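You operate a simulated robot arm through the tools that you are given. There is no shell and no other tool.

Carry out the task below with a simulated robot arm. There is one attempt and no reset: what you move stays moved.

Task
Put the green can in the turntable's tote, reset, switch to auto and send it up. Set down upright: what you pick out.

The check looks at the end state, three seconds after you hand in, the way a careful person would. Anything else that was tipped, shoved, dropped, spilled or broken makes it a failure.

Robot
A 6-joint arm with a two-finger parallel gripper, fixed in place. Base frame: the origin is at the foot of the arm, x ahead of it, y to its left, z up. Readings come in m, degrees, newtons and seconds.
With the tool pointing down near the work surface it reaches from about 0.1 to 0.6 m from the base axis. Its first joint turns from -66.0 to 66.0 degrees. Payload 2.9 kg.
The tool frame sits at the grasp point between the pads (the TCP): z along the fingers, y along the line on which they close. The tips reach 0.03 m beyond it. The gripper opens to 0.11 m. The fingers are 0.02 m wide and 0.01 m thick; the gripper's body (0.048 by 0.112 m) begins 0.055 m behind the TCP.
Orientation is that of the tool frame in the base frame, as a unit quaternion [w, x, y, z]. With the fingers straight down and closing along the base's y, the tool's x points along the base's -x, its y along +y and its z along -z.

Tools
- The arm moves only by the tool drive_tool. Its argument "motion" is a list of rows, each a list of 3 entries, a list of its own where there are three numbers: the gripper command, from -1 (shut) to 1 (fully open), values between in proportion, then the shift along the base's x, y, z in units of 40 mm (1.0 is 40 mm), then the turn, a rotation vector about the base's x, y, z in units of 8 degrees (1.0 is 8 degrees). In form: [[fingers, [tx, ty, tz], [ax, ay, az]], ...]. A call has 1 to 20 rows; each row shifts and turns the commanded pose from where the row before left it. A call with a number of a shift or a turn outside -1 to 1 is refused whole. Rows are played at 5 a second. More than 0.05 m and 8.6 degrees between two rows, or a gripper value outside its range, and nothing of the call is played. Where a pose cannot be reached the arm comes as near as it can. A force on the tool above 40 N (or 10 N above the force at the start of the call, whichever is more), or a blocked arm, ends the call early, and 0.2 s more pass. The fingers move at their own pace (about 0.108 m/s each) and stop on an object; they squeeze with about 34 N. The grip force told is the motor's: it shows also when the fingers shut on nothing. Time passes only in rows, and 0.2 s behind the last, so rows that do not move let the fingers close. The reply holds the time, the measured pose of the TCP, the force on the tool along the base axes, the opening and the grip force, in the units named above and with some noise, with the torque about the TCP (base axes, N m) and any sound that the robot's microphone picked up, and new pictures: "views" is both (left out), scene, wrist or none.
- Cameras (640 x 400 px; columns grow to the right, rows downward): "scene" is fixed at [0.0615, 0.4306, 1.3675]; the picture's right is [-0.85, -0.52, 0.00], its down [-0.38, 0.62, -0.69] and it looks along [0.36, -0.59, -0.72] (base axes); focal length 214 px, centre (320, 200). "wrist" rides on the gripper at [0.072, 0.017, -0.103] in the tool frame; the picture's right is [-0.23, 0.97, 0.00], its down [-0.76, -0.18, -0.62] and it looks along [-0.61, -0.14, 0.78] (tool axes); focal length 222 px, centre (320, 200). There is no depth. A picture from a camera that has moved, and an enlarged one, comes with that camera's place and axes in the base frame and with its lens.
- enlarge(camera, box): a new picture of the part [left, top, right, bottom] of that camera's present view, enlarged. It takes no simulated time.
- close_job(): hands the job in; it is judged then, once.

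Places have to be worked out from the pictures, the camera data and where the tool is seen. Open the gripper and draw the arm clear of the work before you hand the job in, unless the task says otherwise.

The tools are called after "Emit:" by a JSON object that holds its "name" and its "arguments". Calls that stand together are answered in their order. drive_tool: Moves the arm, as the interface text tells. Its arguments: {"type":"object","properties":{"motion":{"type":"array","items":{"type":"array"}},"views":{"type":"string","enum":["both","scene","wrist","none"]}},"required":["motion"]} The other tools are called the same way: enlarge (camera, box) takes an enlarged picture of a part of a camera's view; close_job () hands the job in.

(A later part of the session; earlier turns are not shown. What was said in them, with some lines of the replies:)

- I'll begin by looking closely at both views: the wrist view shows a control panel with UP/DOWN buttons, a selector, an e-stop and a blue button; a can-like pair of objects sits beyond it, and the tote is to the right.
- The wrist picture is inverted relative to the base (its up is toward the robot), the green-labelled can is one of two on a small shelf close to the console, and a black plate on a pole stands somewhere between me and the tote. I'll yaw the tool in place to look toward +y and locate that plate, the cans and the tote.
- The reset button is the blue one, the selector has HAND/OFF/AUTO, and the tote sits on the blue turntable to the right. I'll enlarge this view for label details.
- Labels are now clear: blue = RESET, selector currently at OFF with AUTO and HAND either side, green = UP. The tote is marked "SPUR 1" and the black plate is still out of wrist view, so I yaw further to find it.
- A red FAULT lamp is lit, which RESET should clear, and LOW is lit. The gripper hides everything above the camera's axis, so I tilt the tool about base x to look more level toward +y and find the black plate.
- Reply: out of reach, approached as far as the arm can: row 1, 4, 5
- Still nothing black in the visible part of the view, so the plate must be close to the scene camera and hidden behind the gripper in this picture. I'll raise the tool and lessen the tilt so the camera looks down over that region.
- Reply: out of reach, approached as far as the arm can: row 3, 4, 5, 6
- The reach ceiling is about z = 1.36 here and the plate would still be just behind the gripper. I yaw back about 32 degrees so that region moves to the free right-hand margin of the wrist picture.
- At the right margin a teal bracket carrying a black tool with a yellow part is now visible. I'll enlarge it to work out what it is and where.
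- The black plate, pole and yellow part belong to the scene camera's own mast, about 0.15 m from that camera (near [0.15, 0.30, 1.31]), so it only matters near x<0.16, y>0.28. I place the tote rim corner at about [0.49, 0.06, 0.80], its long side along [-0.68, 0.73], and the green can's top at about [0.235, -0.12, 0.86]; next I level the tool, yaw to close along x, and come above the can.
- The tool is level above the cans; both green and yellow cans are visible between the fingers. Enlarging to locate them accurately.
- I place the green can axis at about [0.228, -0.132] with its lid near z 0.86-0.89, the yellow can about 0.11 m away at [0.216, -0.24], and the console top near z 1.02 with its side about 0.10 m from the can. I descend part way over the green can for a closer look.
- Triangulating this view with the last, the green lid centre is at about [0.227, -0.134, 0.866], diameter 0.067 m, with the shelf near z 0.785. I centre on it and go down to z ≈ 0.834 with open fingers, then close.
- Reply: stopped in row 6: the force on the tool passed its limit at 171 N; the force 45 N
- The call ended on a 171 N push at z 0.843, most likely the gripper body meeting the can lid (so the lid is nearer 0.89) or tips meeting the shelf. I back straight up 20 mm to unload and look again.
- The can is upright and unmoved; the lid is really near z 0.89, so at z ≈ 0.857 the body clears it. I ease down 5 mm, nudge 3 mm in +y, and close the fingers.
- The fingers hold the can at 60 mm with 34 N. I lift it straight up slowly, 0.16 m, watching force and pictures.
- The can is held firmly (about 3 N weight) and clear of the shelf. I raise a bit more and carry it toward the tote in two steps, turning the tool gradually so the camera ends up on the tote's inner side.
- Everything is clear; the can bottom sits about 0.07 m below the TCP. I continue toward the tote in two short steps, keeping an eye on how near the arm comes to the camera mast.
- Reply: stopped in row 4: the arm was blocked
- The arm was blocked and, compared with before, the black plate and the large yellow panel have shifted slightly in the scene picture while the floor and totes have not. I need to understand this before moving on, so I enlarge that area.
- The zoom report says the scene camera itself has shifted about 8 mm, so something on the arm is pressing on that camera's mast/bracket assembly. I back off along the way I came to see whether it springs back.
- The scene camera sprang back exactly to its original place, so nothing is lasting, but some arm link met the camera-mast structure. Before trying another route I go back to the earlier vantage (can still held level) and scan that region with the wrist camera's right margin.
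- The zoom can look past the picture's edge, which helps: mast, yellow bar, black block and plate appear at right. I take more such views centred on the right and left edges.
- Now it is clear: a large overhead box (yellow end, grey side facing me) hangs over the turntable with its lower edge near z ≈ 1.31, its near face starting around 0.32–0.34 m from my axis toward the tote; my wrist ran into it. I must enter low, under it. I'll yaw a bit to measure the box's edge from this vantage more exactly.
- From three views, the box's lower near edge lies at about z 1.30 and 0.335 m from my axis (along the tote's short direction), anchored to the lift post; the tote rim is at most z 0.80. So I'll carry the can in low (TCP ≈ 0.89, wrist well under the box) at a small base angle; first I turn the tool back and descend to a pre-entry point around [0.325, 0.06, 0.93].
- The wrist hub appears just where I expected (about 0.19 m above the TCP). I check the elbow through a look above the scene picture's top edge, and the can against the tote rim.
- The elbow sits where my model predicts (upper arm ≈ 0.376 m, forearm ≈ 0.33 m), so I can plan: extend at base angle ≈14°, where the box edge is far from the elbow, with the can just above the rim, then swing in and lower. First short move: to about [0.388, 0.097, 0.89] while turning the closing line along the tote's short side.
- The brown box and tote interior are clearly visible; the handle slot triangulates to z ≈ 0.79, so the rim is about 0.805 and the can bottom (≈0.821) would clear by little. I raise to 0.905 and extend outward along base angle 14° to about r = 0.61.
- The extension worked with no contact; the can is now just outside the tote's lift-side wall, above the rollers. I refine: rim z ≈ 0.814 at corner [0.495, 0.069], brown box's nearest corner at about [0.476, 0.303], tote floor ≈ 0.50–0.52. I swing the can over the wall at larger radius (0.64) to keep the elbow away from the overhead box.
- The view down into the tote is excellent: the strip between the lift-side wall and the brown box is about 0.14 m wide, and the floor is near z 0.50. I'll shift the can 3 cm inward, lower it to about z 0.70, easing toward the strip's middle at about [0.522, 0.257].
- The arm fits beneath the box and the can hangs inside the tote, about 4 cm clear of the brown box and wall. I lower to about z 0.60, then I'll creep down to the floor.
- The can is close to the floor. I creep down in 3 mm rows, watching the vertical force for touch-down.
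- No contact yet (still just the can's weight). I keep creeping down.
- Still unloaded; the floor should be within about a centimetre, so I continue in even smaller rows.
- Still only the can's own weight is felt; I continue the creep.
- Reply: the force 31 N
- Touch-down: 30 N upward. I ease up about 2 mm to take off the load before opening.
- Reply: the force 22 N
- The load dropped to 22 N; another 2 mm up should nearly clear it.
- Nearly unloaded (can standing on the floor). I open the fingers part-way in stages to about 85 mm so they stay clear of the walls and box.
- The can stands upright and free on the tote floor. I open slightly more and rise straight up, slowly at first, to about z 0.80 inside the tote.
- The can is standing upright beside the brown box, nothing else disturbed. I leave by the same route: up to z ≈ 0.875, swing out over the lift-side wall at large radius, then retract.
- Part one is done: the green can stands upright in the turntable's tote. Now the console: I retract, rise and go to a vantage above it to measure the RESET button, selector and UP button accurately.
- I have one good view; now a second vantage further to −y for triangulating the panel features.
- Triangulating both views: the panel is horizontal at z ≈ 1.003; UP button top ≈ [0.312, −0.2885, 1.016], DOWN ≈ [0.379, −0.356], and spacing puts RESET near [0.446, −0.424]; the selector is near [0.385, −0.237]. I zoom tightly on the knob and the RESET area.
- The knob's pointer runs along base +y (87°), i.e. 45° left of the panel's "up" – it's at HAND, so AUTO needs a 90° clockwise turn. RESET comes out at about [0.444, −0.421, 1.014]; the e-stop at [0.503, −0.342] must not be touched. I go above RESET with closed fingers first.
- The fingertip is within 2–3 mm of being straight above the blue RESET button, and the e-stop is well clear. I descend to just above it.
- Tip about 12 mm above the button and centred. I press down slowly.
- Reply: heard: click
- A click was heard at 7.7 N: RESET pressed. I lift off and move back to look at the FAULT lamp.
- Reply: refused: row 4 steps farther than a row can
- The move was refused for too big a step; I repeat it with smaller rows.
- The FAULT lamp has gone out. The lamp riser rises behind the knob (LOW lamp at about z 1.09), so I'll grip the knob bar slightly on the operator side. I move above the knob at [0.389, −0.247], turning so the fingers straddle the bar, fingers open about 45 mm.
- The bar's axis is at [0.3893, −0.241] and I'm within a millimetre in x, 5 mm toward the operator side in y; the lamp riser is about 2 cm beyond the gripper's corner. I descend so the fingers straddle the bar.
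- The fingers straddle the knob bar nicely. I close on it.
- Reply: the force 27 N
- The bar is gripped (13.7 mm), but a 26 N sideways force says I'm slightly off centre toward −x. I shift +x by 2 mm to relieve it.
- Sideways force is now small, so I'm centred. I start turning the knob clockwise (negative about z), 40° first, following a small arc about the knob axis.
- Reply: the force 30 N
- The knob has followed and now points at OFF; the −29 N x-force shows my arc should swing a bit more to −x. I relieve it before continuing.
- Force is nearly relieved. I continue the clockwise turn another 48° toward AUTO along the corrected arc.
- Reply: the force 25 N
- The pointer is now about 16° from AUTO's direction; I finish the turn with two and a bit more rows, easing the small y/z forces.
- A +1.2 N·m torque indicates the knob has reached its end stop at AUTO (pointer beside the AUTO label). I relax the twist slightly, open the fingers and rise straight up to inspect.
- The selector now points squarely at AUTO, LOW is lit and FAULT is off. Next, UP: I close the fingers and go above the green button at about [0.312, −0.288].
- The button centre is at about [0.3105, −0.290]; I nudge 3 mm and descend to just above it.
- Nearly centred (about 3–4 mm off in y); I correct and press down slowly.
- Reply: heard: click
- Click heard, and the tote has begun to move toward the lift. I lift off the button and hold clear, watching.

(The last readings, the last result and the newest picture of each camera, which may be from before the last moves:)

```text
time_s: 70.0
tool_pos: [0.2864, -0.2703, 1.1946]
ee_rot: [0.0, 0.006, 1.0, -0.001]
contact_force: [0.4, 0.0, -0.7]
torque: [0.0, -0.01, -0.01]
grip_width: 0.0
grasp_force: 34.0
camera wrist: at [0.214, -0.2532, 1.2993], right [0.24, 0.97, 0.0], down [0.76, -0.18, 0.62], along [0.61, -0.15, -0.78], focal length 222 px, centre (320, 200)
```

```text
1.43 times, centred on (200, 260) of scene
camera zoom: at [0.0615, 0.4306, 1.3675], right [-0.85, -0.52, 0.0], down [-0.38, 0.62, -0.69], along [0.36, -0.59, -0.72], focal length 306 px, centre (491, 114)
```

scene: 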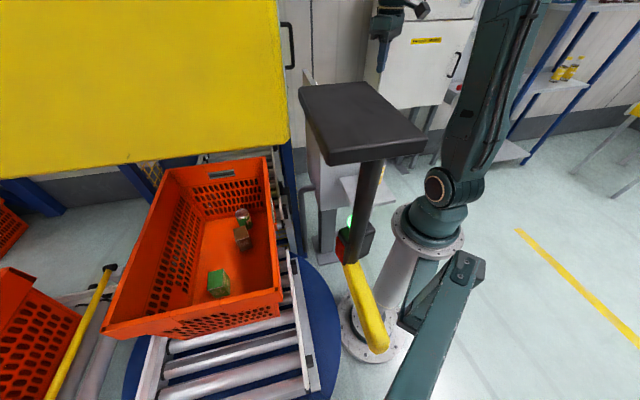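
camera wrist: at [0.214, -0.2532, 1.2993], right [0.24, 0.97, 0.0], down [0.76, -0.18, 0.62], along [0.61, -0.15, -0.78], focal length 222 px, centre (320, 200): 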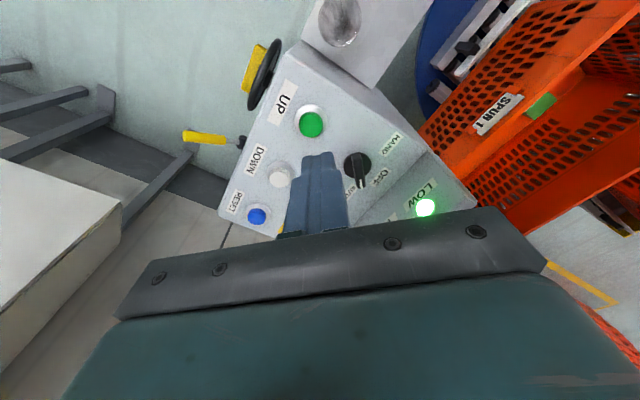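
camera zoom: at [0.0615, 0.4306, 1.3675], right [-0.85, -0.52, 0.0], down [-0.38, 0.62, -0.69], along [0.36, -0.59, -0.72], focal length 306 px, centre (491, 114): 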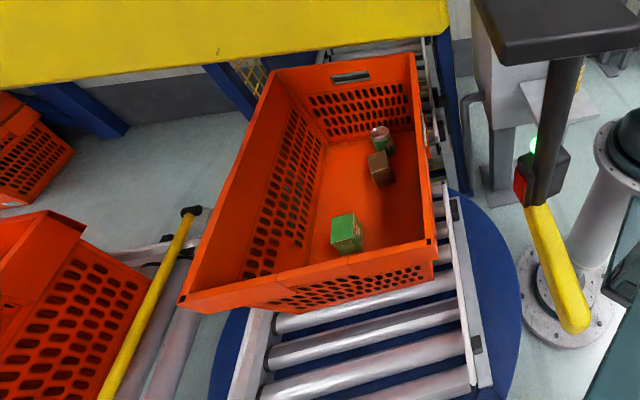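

The tote is rolling into the lift with the can, brown and green boxes still upright/in place. I wait with the arm clear.

Emit:
{"name": "drive_tool", "arguments": {"motion": [[-1, [0, 0, 0.3], [0, 0, 0]], [-1, [0, 0, 0], [0, 0, 0]], [-1, [0, 0, 0], [0, 0, 0]], [-1, [0, 0, 0], [0, 0, 0]], [-1, [0, 0, 0], [0, 0, 0]], [-1, [0, 0, 0], [0, 0, 0]], [-1, [0, 0, 0], [0, 0, 0]], [-1, [0, 0, 0], [0, 0, 0]], [-1, [0, 0, 0], [0, 0, 0]], [-1, [0, 0, 0], [0, 0, 0]]], "views": "both"}}

Emit:
{"name": "enlarge", "arguments": {"camera": "scene", "box": [60, 120, 340, 400]}}

```text
time_s: 72.2
tool_pos: [0.285, -0.2711, 1.2066]
ee_rot: [0.0, 0.005, 1.0, -0.001]
contact_force: [0.7, 0.2, -0.7]
torque: [-0.01, 0.01, 0.02]
grip_width: 0.0
grasp_force: 34.0
camera wrist: at [0.2139, -0.2535, 1.3108], right [0.24, 0.97, 0.0], down [0.76, -0.18, 0.62], along [0.61, -0.15, -0.78], focal length 222 px, centre (320, 200)
```

scene: 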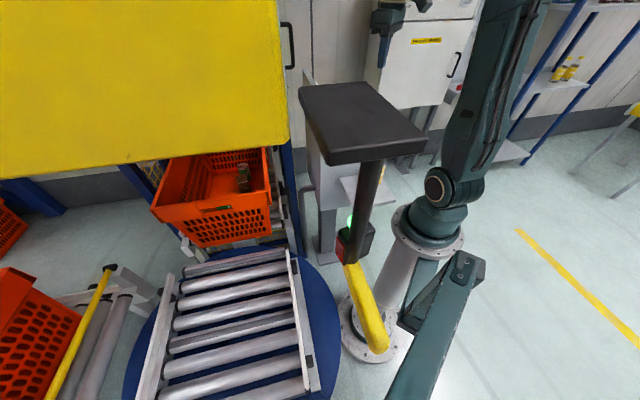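
wrist: 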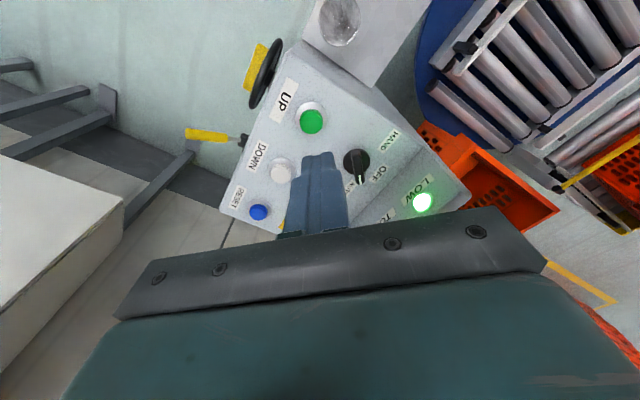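

```text
1.43 times, centred on (200, 260) of scene
camera zoom: at [0.0615, 0.4306, 1.3675], right [-0.85, -0.52, 0.0], down [-0.38, 0.62, -0.69], along [0.36, -0.59, -0.72], focal length 306 px, centre (491, 114)
```

zoom: 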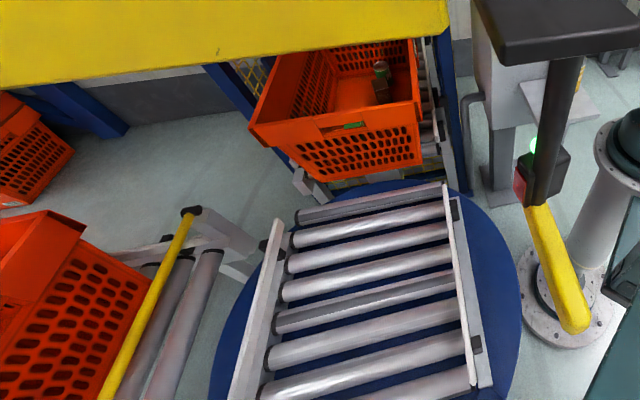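

The tote is now almost in the lift; the can still stands. I keep waiting.

Emit:
{"name": "drive_tool", "arguments": {"motion": [[-1, [0, 0, 0], [0, 0, 0]], [-1, [0, 0, 0], [0, 0, 0]], [-1, [0, 0, 0], [0, 0, 0]], [-1, [0, 0, 0], [0, 0, 0]], [-1, [0, 0, 0], [0, 0, 0]], [-1, [0, 0, 0], [0, 0, 0]], [-1, [0, 0, 0], [0, 0, 0]], [-1, [0, 0, 0], [0, 0, 0]], [-1, [0, 0, 0], [0, 0, 0]], [-1, [0, 0, 0], [0, 0, 0]], [-1, [0, 0, 0], [0, 0, 0]], [-1, [0, 0, 0], [0, 0, 0]], [-1, [0, 0, 0], [0, 0, 0]], [-1, [0, 0, 0], [0, 0, 0]], [-1, [0, 0, 0], [0, 0, 0]]], "views": "both"}}

Emit:
{"name": "enlarge", "arguments": {"camera": "wrist", "box": [200, 40, 480, 240]}}

```text
time_s: 75.4
tool_pos: [0.2852, -0.2717, 1.2079]
ee_rot: [0.0, 0.004, 1.0, -0.001]
contact_force: [-0.9, -0.2, -0.3]
torque: [-0.01, 0.03, 0.01]
grip_width: 0.0002
grasp_force: 34.1
camera wrist: at [0.2139, -0.2535, 1.3108], right [0.24, 0.97, 0.0], down [0.76, -0.18, 0.62], along [0.61, -0.15, -0.78], focal length 222 px, centre (320, 200)
```

scene: 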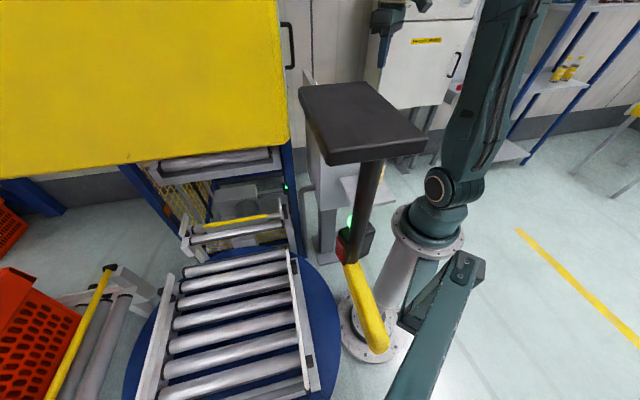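
wrist: 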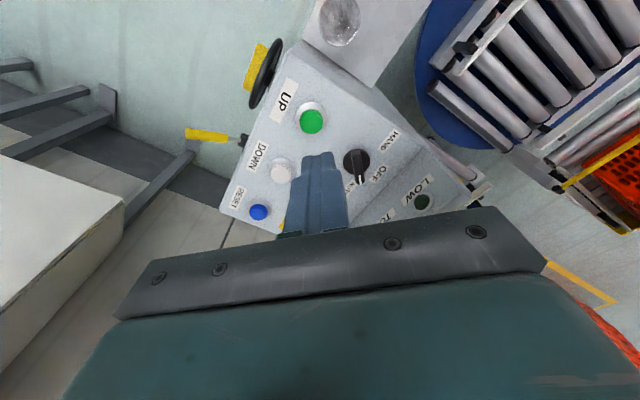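

```text
2.00 times, centred on (340, 140) of wrist
camera zoom: at [0.2139, -0.2535, 1.3108], right [0.24, 0.97, 0.0], down [0.76, -0.18, 0.62], along [0.61, -0.15, -0.78], focal length 444 px, centre (280, 320)
```

zoom: 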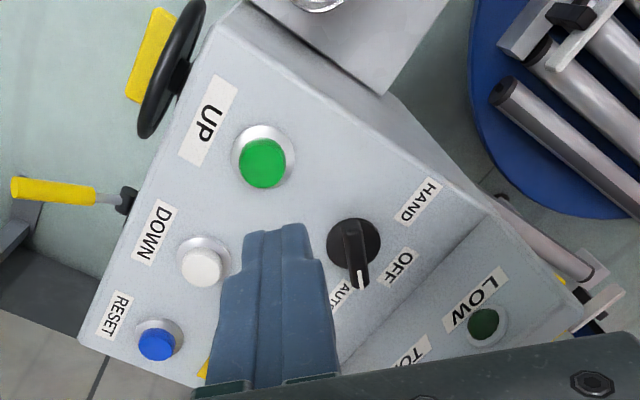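

LOW has gone out and the lift is rising with the tote. I yaw to see the lamps, open the gripper, and wait for TOP.

Emit:
{"name": "drive_tool", "arguments": {"motion": [[-0.5, [0, 0, 0.5], [0, 0, 1]], [0, [0, 0, 0.5], [0, 0, 1]], [0.5, [0, 0, 0], [0, 0, 1]], [1, [0, 0, 0], [0, 0, 1]], [1, [0, 0, 0], [0, 0, 1]], [1, [0, 0, 0], [0, 0, 0]], [1, [0, 0, 0], [0, 0, 0]], [1, [0, 0, 0], [0, 0, 0]], [1, [0, 0, 0], [0, 0, 0]], [1, [0, 0, 0], [0, 0, 0]], [1, [0, 0, 0], [0, 0, 0]], [1, [0, 0, 0], [0, 0, 0]], [1, [0, 0, 0], [0, 0, 0]], [1, [0, 0, 0], [0, 0, 0]], [1, [0, 0, 0], [0, 0, 0]], [1, [0, 0, 0], [0, 0, 0]], [1, [0, 0, 0], [0, 0, 0]]], "views": "both"}}

Emit:
{"name": "enlarge", "arguments": {"camera": "wrist", "box": [60, 0, 440, 240]}}

Emit:
{"name": "enlarge", "arguments": {"camera": "scene", "box": [0, 0, 640, 4]}}

```text
time_s: 79.0
tool_pos: [0.2847, -0.2728, 1.2458]
ee_rot: [-0.001, -0.336, 0.942, 0.0]
contact_force: [0.2, 0.9, 0.5]
torque: [0.03, 0.0, 0.01]
grip_width: 0.1102
grasp_force: 0.1
camera wrist: at [0.2184, -0.3051, 1.3496], right [-0.44, 0.9, 0.0], down [0.7, 0.35, 0.62], along [0.56, 0.28, -0.78], focal length 222 px, centre (320, 200)
```

scene: 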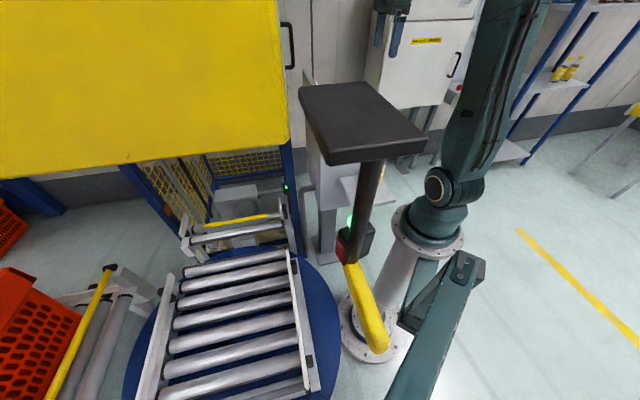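
wrist: 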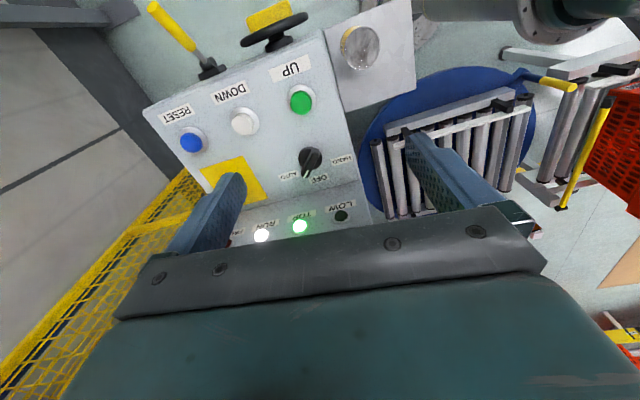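

```text
1.67 times, centred on (250, 120) of wrist
camera zoom: at [0.2184, -0.3051, 1.3496], right [-0.44, 0.9, 0.0], down [0.7, 0.35, 0.62], along [0.56, 0.28, -0.78], focal length 370 px, centre (437, 333)
```

zoom: 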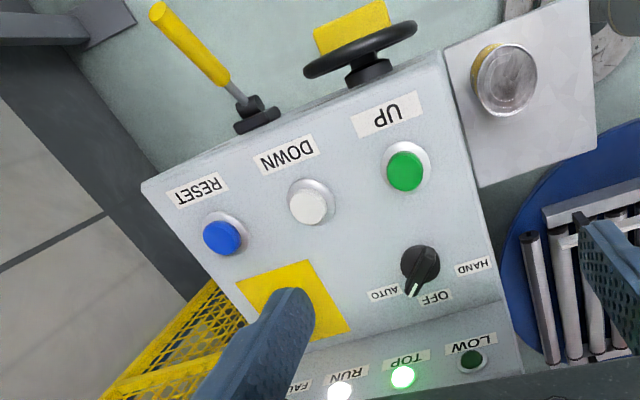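

```text
1.00 times, centred on (320, 2) of scene (not enlarged: the box is as wide or as high as the picture)
camera zoom: at [0.0615, 0.4306, 1.3675], right [-0.85, -0.52, 0.0], down [-0.38, 0.62, -0.69], along [0.36, -0.59, -0.72], focal length 214 px, centre (320, 398)
```

zoom: 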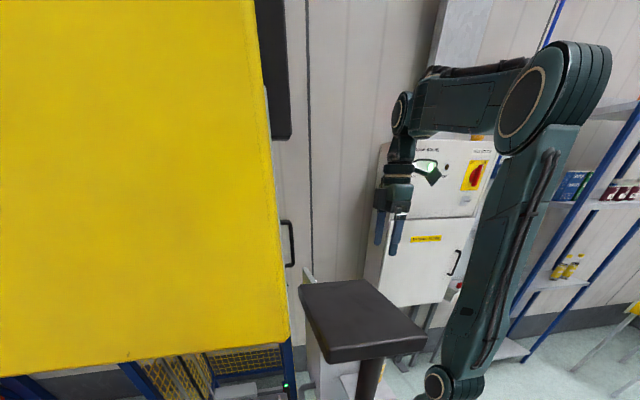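

TOP is lit and RUN is still on. I wait some more to see the cycle finish.

Emit:
{"name": "drive_tool", "arguments": {"motion": [[1, [0, 0, 0.5], [0, 0, 0]], [1, [0, 0, 0], [0, 0, 0]], [1, [0, 0, 0], [0, 0, 0]], [1, [0, 0, 0], [0, 0, 0]], [1, [0, 0, 0], [0, 0, 0]], [1, [0, 0, 0], [0, 0, 0]], [1, [0, 0, 0], [0, 0, 0]], [1, [0, 0, 0], [0, 0, 0]], [1, [0, 0, 0], [0, 0, 0]], [1, [0, 0, 0], [0, 0, 0]], [1, [0, 0, 0], [0, 0, 0]], [1, [0, 0, 0], [0, 0, 0]], [1, [0, 0, 0], [0, 0, 0]], [1, [0, 0, 0], [0, 0, 0]], [1, [0, 0, 0], [0, 0, 0]], [1, [0, 0, 0], [0, 0, 0]], [1, [0, 0, 0], [0, 0, 0]], [1, [0, 0, 0], [0, 0, 0]]], "views": "both"}}

Emit:
{"name": "enlarge", "arguments": {"camera": "wrist", "box": [60, 0, 440, 240]}}

Emit:
{"name": "enlarge", "arguments": {"camera": "wrist", "box": [0, 0, 4, 400]}}

```text
time_s: 82.8
tool_pos: [0.2845, -0.2727, 1.2665]
ee_rot: [0.001, -0.338, 0.941, -0.001]
contact_force: [-0.4, -0.8, -0.3]
torque: [0.01, 0.02, -0.01]
grip_width: 0.1102
grasp_force: 0.1
camera wrist: at [0.2182, -0.3058, 1.3699], right [-0.44, 0.9, 0.0], down [0.7, 0.35, 0.62], along [0.56, 0.28, -0.78], focal length 222 px, centre (320, 200)
```

scene: 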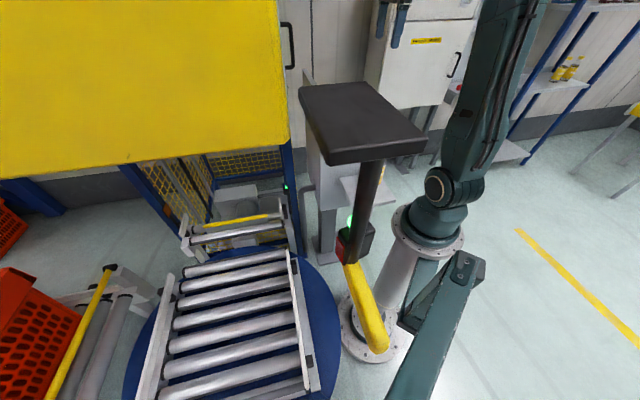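
wrist: 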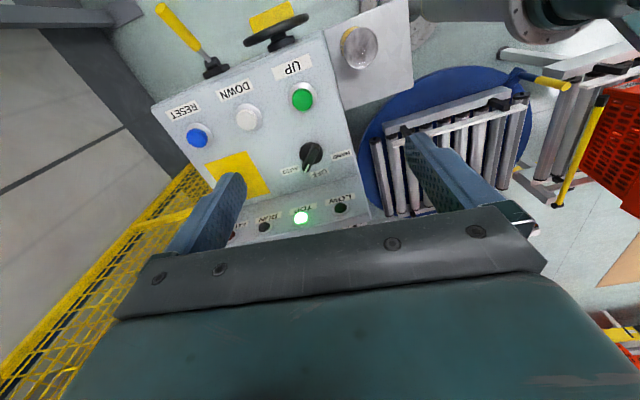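

```text
1.67 times, centred on (250, 120) of wrist
camera zoom: at [0.2182, -0.3058, 1.3699], right [-0.44, 0.9, 0.0], down [0.7, 0.35, 0.62], along [0.56, 0.28, -0.78], focal length 370 px, centre (437, 333)
```

zoom: 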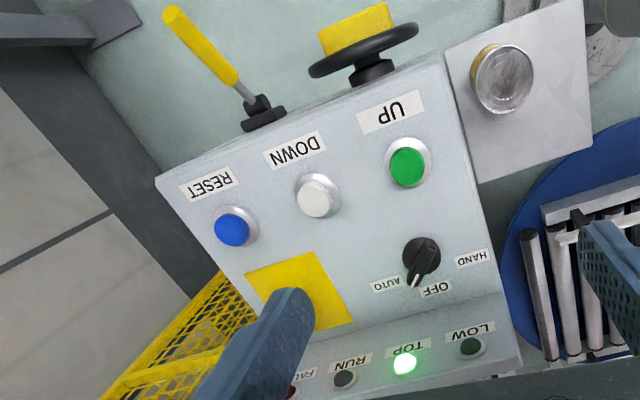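

```text
1.00 times, centred on (2, 200) of wrist (not enlarged: the box is as wide or as high as the picture)
camera zoom: at [0.2182, -0.3058, 1.3699], right [-0.44, 0.9, 0.0], down [0.7, 0.35, 0.62], along [0.56, 0.28, -0.78], focal length 222 px, centre (638, 200)
```

zoom: 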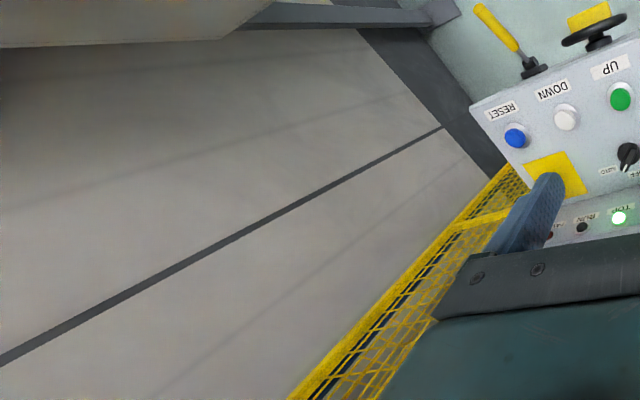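

RUN has gone out, TOP stays lit, FAULT is off and the selector is at AUTO: the tote is up. I take one more look upward past the gripper toward the lift before withdrawing.

Emit:
{"name": "enlarge", "arguments": {"camera": "wrist", "box": [0, 396, 640, 400]}}

Emit:
{"name": "drive_tool", "arguments": {"motion": [[1, [-0.4, 0.5, 0.5], [0, 0, -1]], [1, [-0.4, 0.5, 0.3], [0, 0, -1]], [1, [0, 0.3, 0], [0, 0, -1]], [1, [0, 0, 0], [0, 0, -1]], [1, [0, 0, 0], [0, 0, -1]]], "views": "both"}}

Emit:
{"name": "enlarge", "arguments": {"camera": "wrist", "box": [0, 396, 640, 400]}}

```text
1.00 times, centred on (320, 398) of wrist (not enlarged: the box is as wide or as high as the picture)
camera zoom: at [0.2182, -0.3058, 1.3699], right [-0.44, 0.9, 0.0], down [0.7, 0.35, 0.62], along [0.56, 0.28, -0.78], focal length 222 px, centre (320, 2)
```

zoom: 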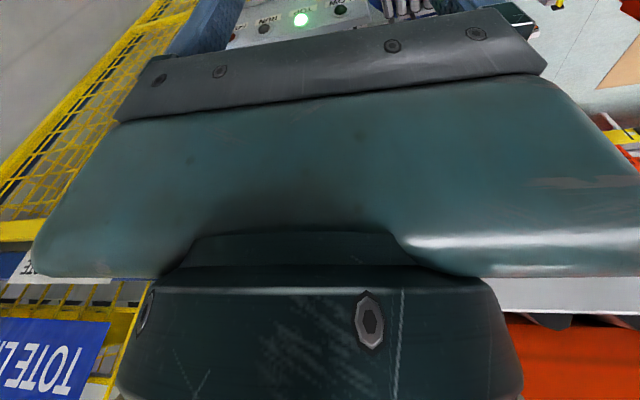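

```text
time_s: 84.0
tool_pos: [0.2522, -0.22, 1.2989]
ee_rot: [0.0, 0.006, 1.0, 0.0]
contact_force: [-0.1, -0.1, 0.7]
torque: [0.01, -0.01, -0.03]
grip_width: 0.11
grasp_force: 0.1
camera wrist: at [0.1808, -0.2029, 1.4026], right [0.24, 0.97, 0.0], down [0.76, -0.19, 0.62], along [0.6, -0.15, -0.78], focal length 222 px, centre (320, 200)
```

scene: 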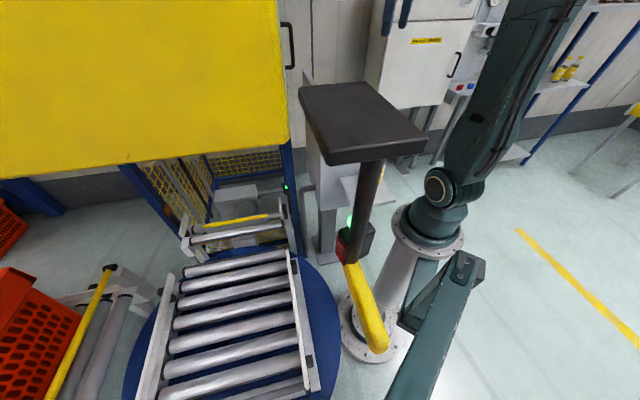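
wrist: 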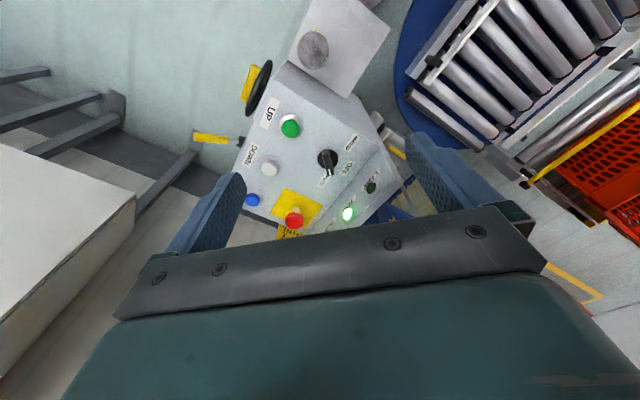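

```text
1.00 times, centred on (320, 398) of wrist (not enlarged: the box is as wide or as high as the picture)
camera zoom: at [0.1808, -0.2029, 1.4026], right [0.24, 0.97, 0.0], down [0.76, -0.19, 0.62], along [0.6, -0.15, -0.78], focal length 222 px, centre (320, 2)
```

zoom: 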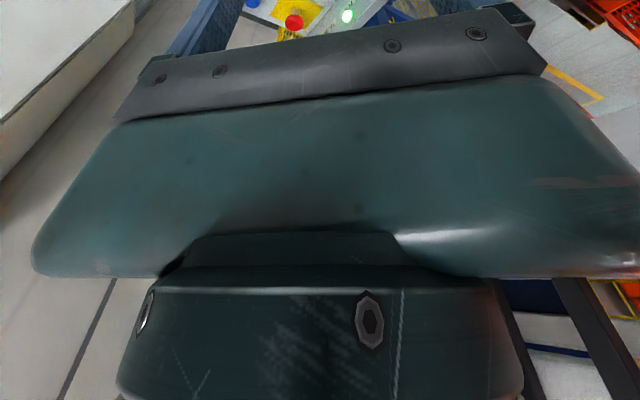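

The tote is at the top: TOP is lit, RUN and FAULT are off, and the selector is on AUTO. The yellow can still stands on its shelf, and the arm is clear with the gripper open. I hand the job in.

Emit:
{"name": "close_job", "arguments": {}}

```text
The job is handed in.
```

I put the green can in the turntable's tote, pressed RESET, turned the selector to AUTO and pressed UP. The tote rolled into the lift and went up.

- **Can:** it was standing upright on the tote floor, next to the brown box. It was still upright in the last clear view, as the tote entered the lift. I couldn't see inside the tote once it was at the top.
- **Panel at hand-in:** the TOP lamp was lit, RUN was off, and FAULT had stayed off since RESET. The selector pointed at AUTO.
- **Arm:** gripper open and drawn clear of the console and lift.

Two contacts happened along the way:

- **Gripper on the can:** while going down to pick up the can, the gripper pressed on its lid with about 171 N. The can stayed upright, and I saw no damage.
- **Arm on the overhead box:** on my first route to the tote, the arm was blocked, apparently by the box above the turntable. The scene camera shifted about 8 mm and sprang back fully when I backed off, so I carried the can in lower, under the box.

I saw nothing else tipped or moved.
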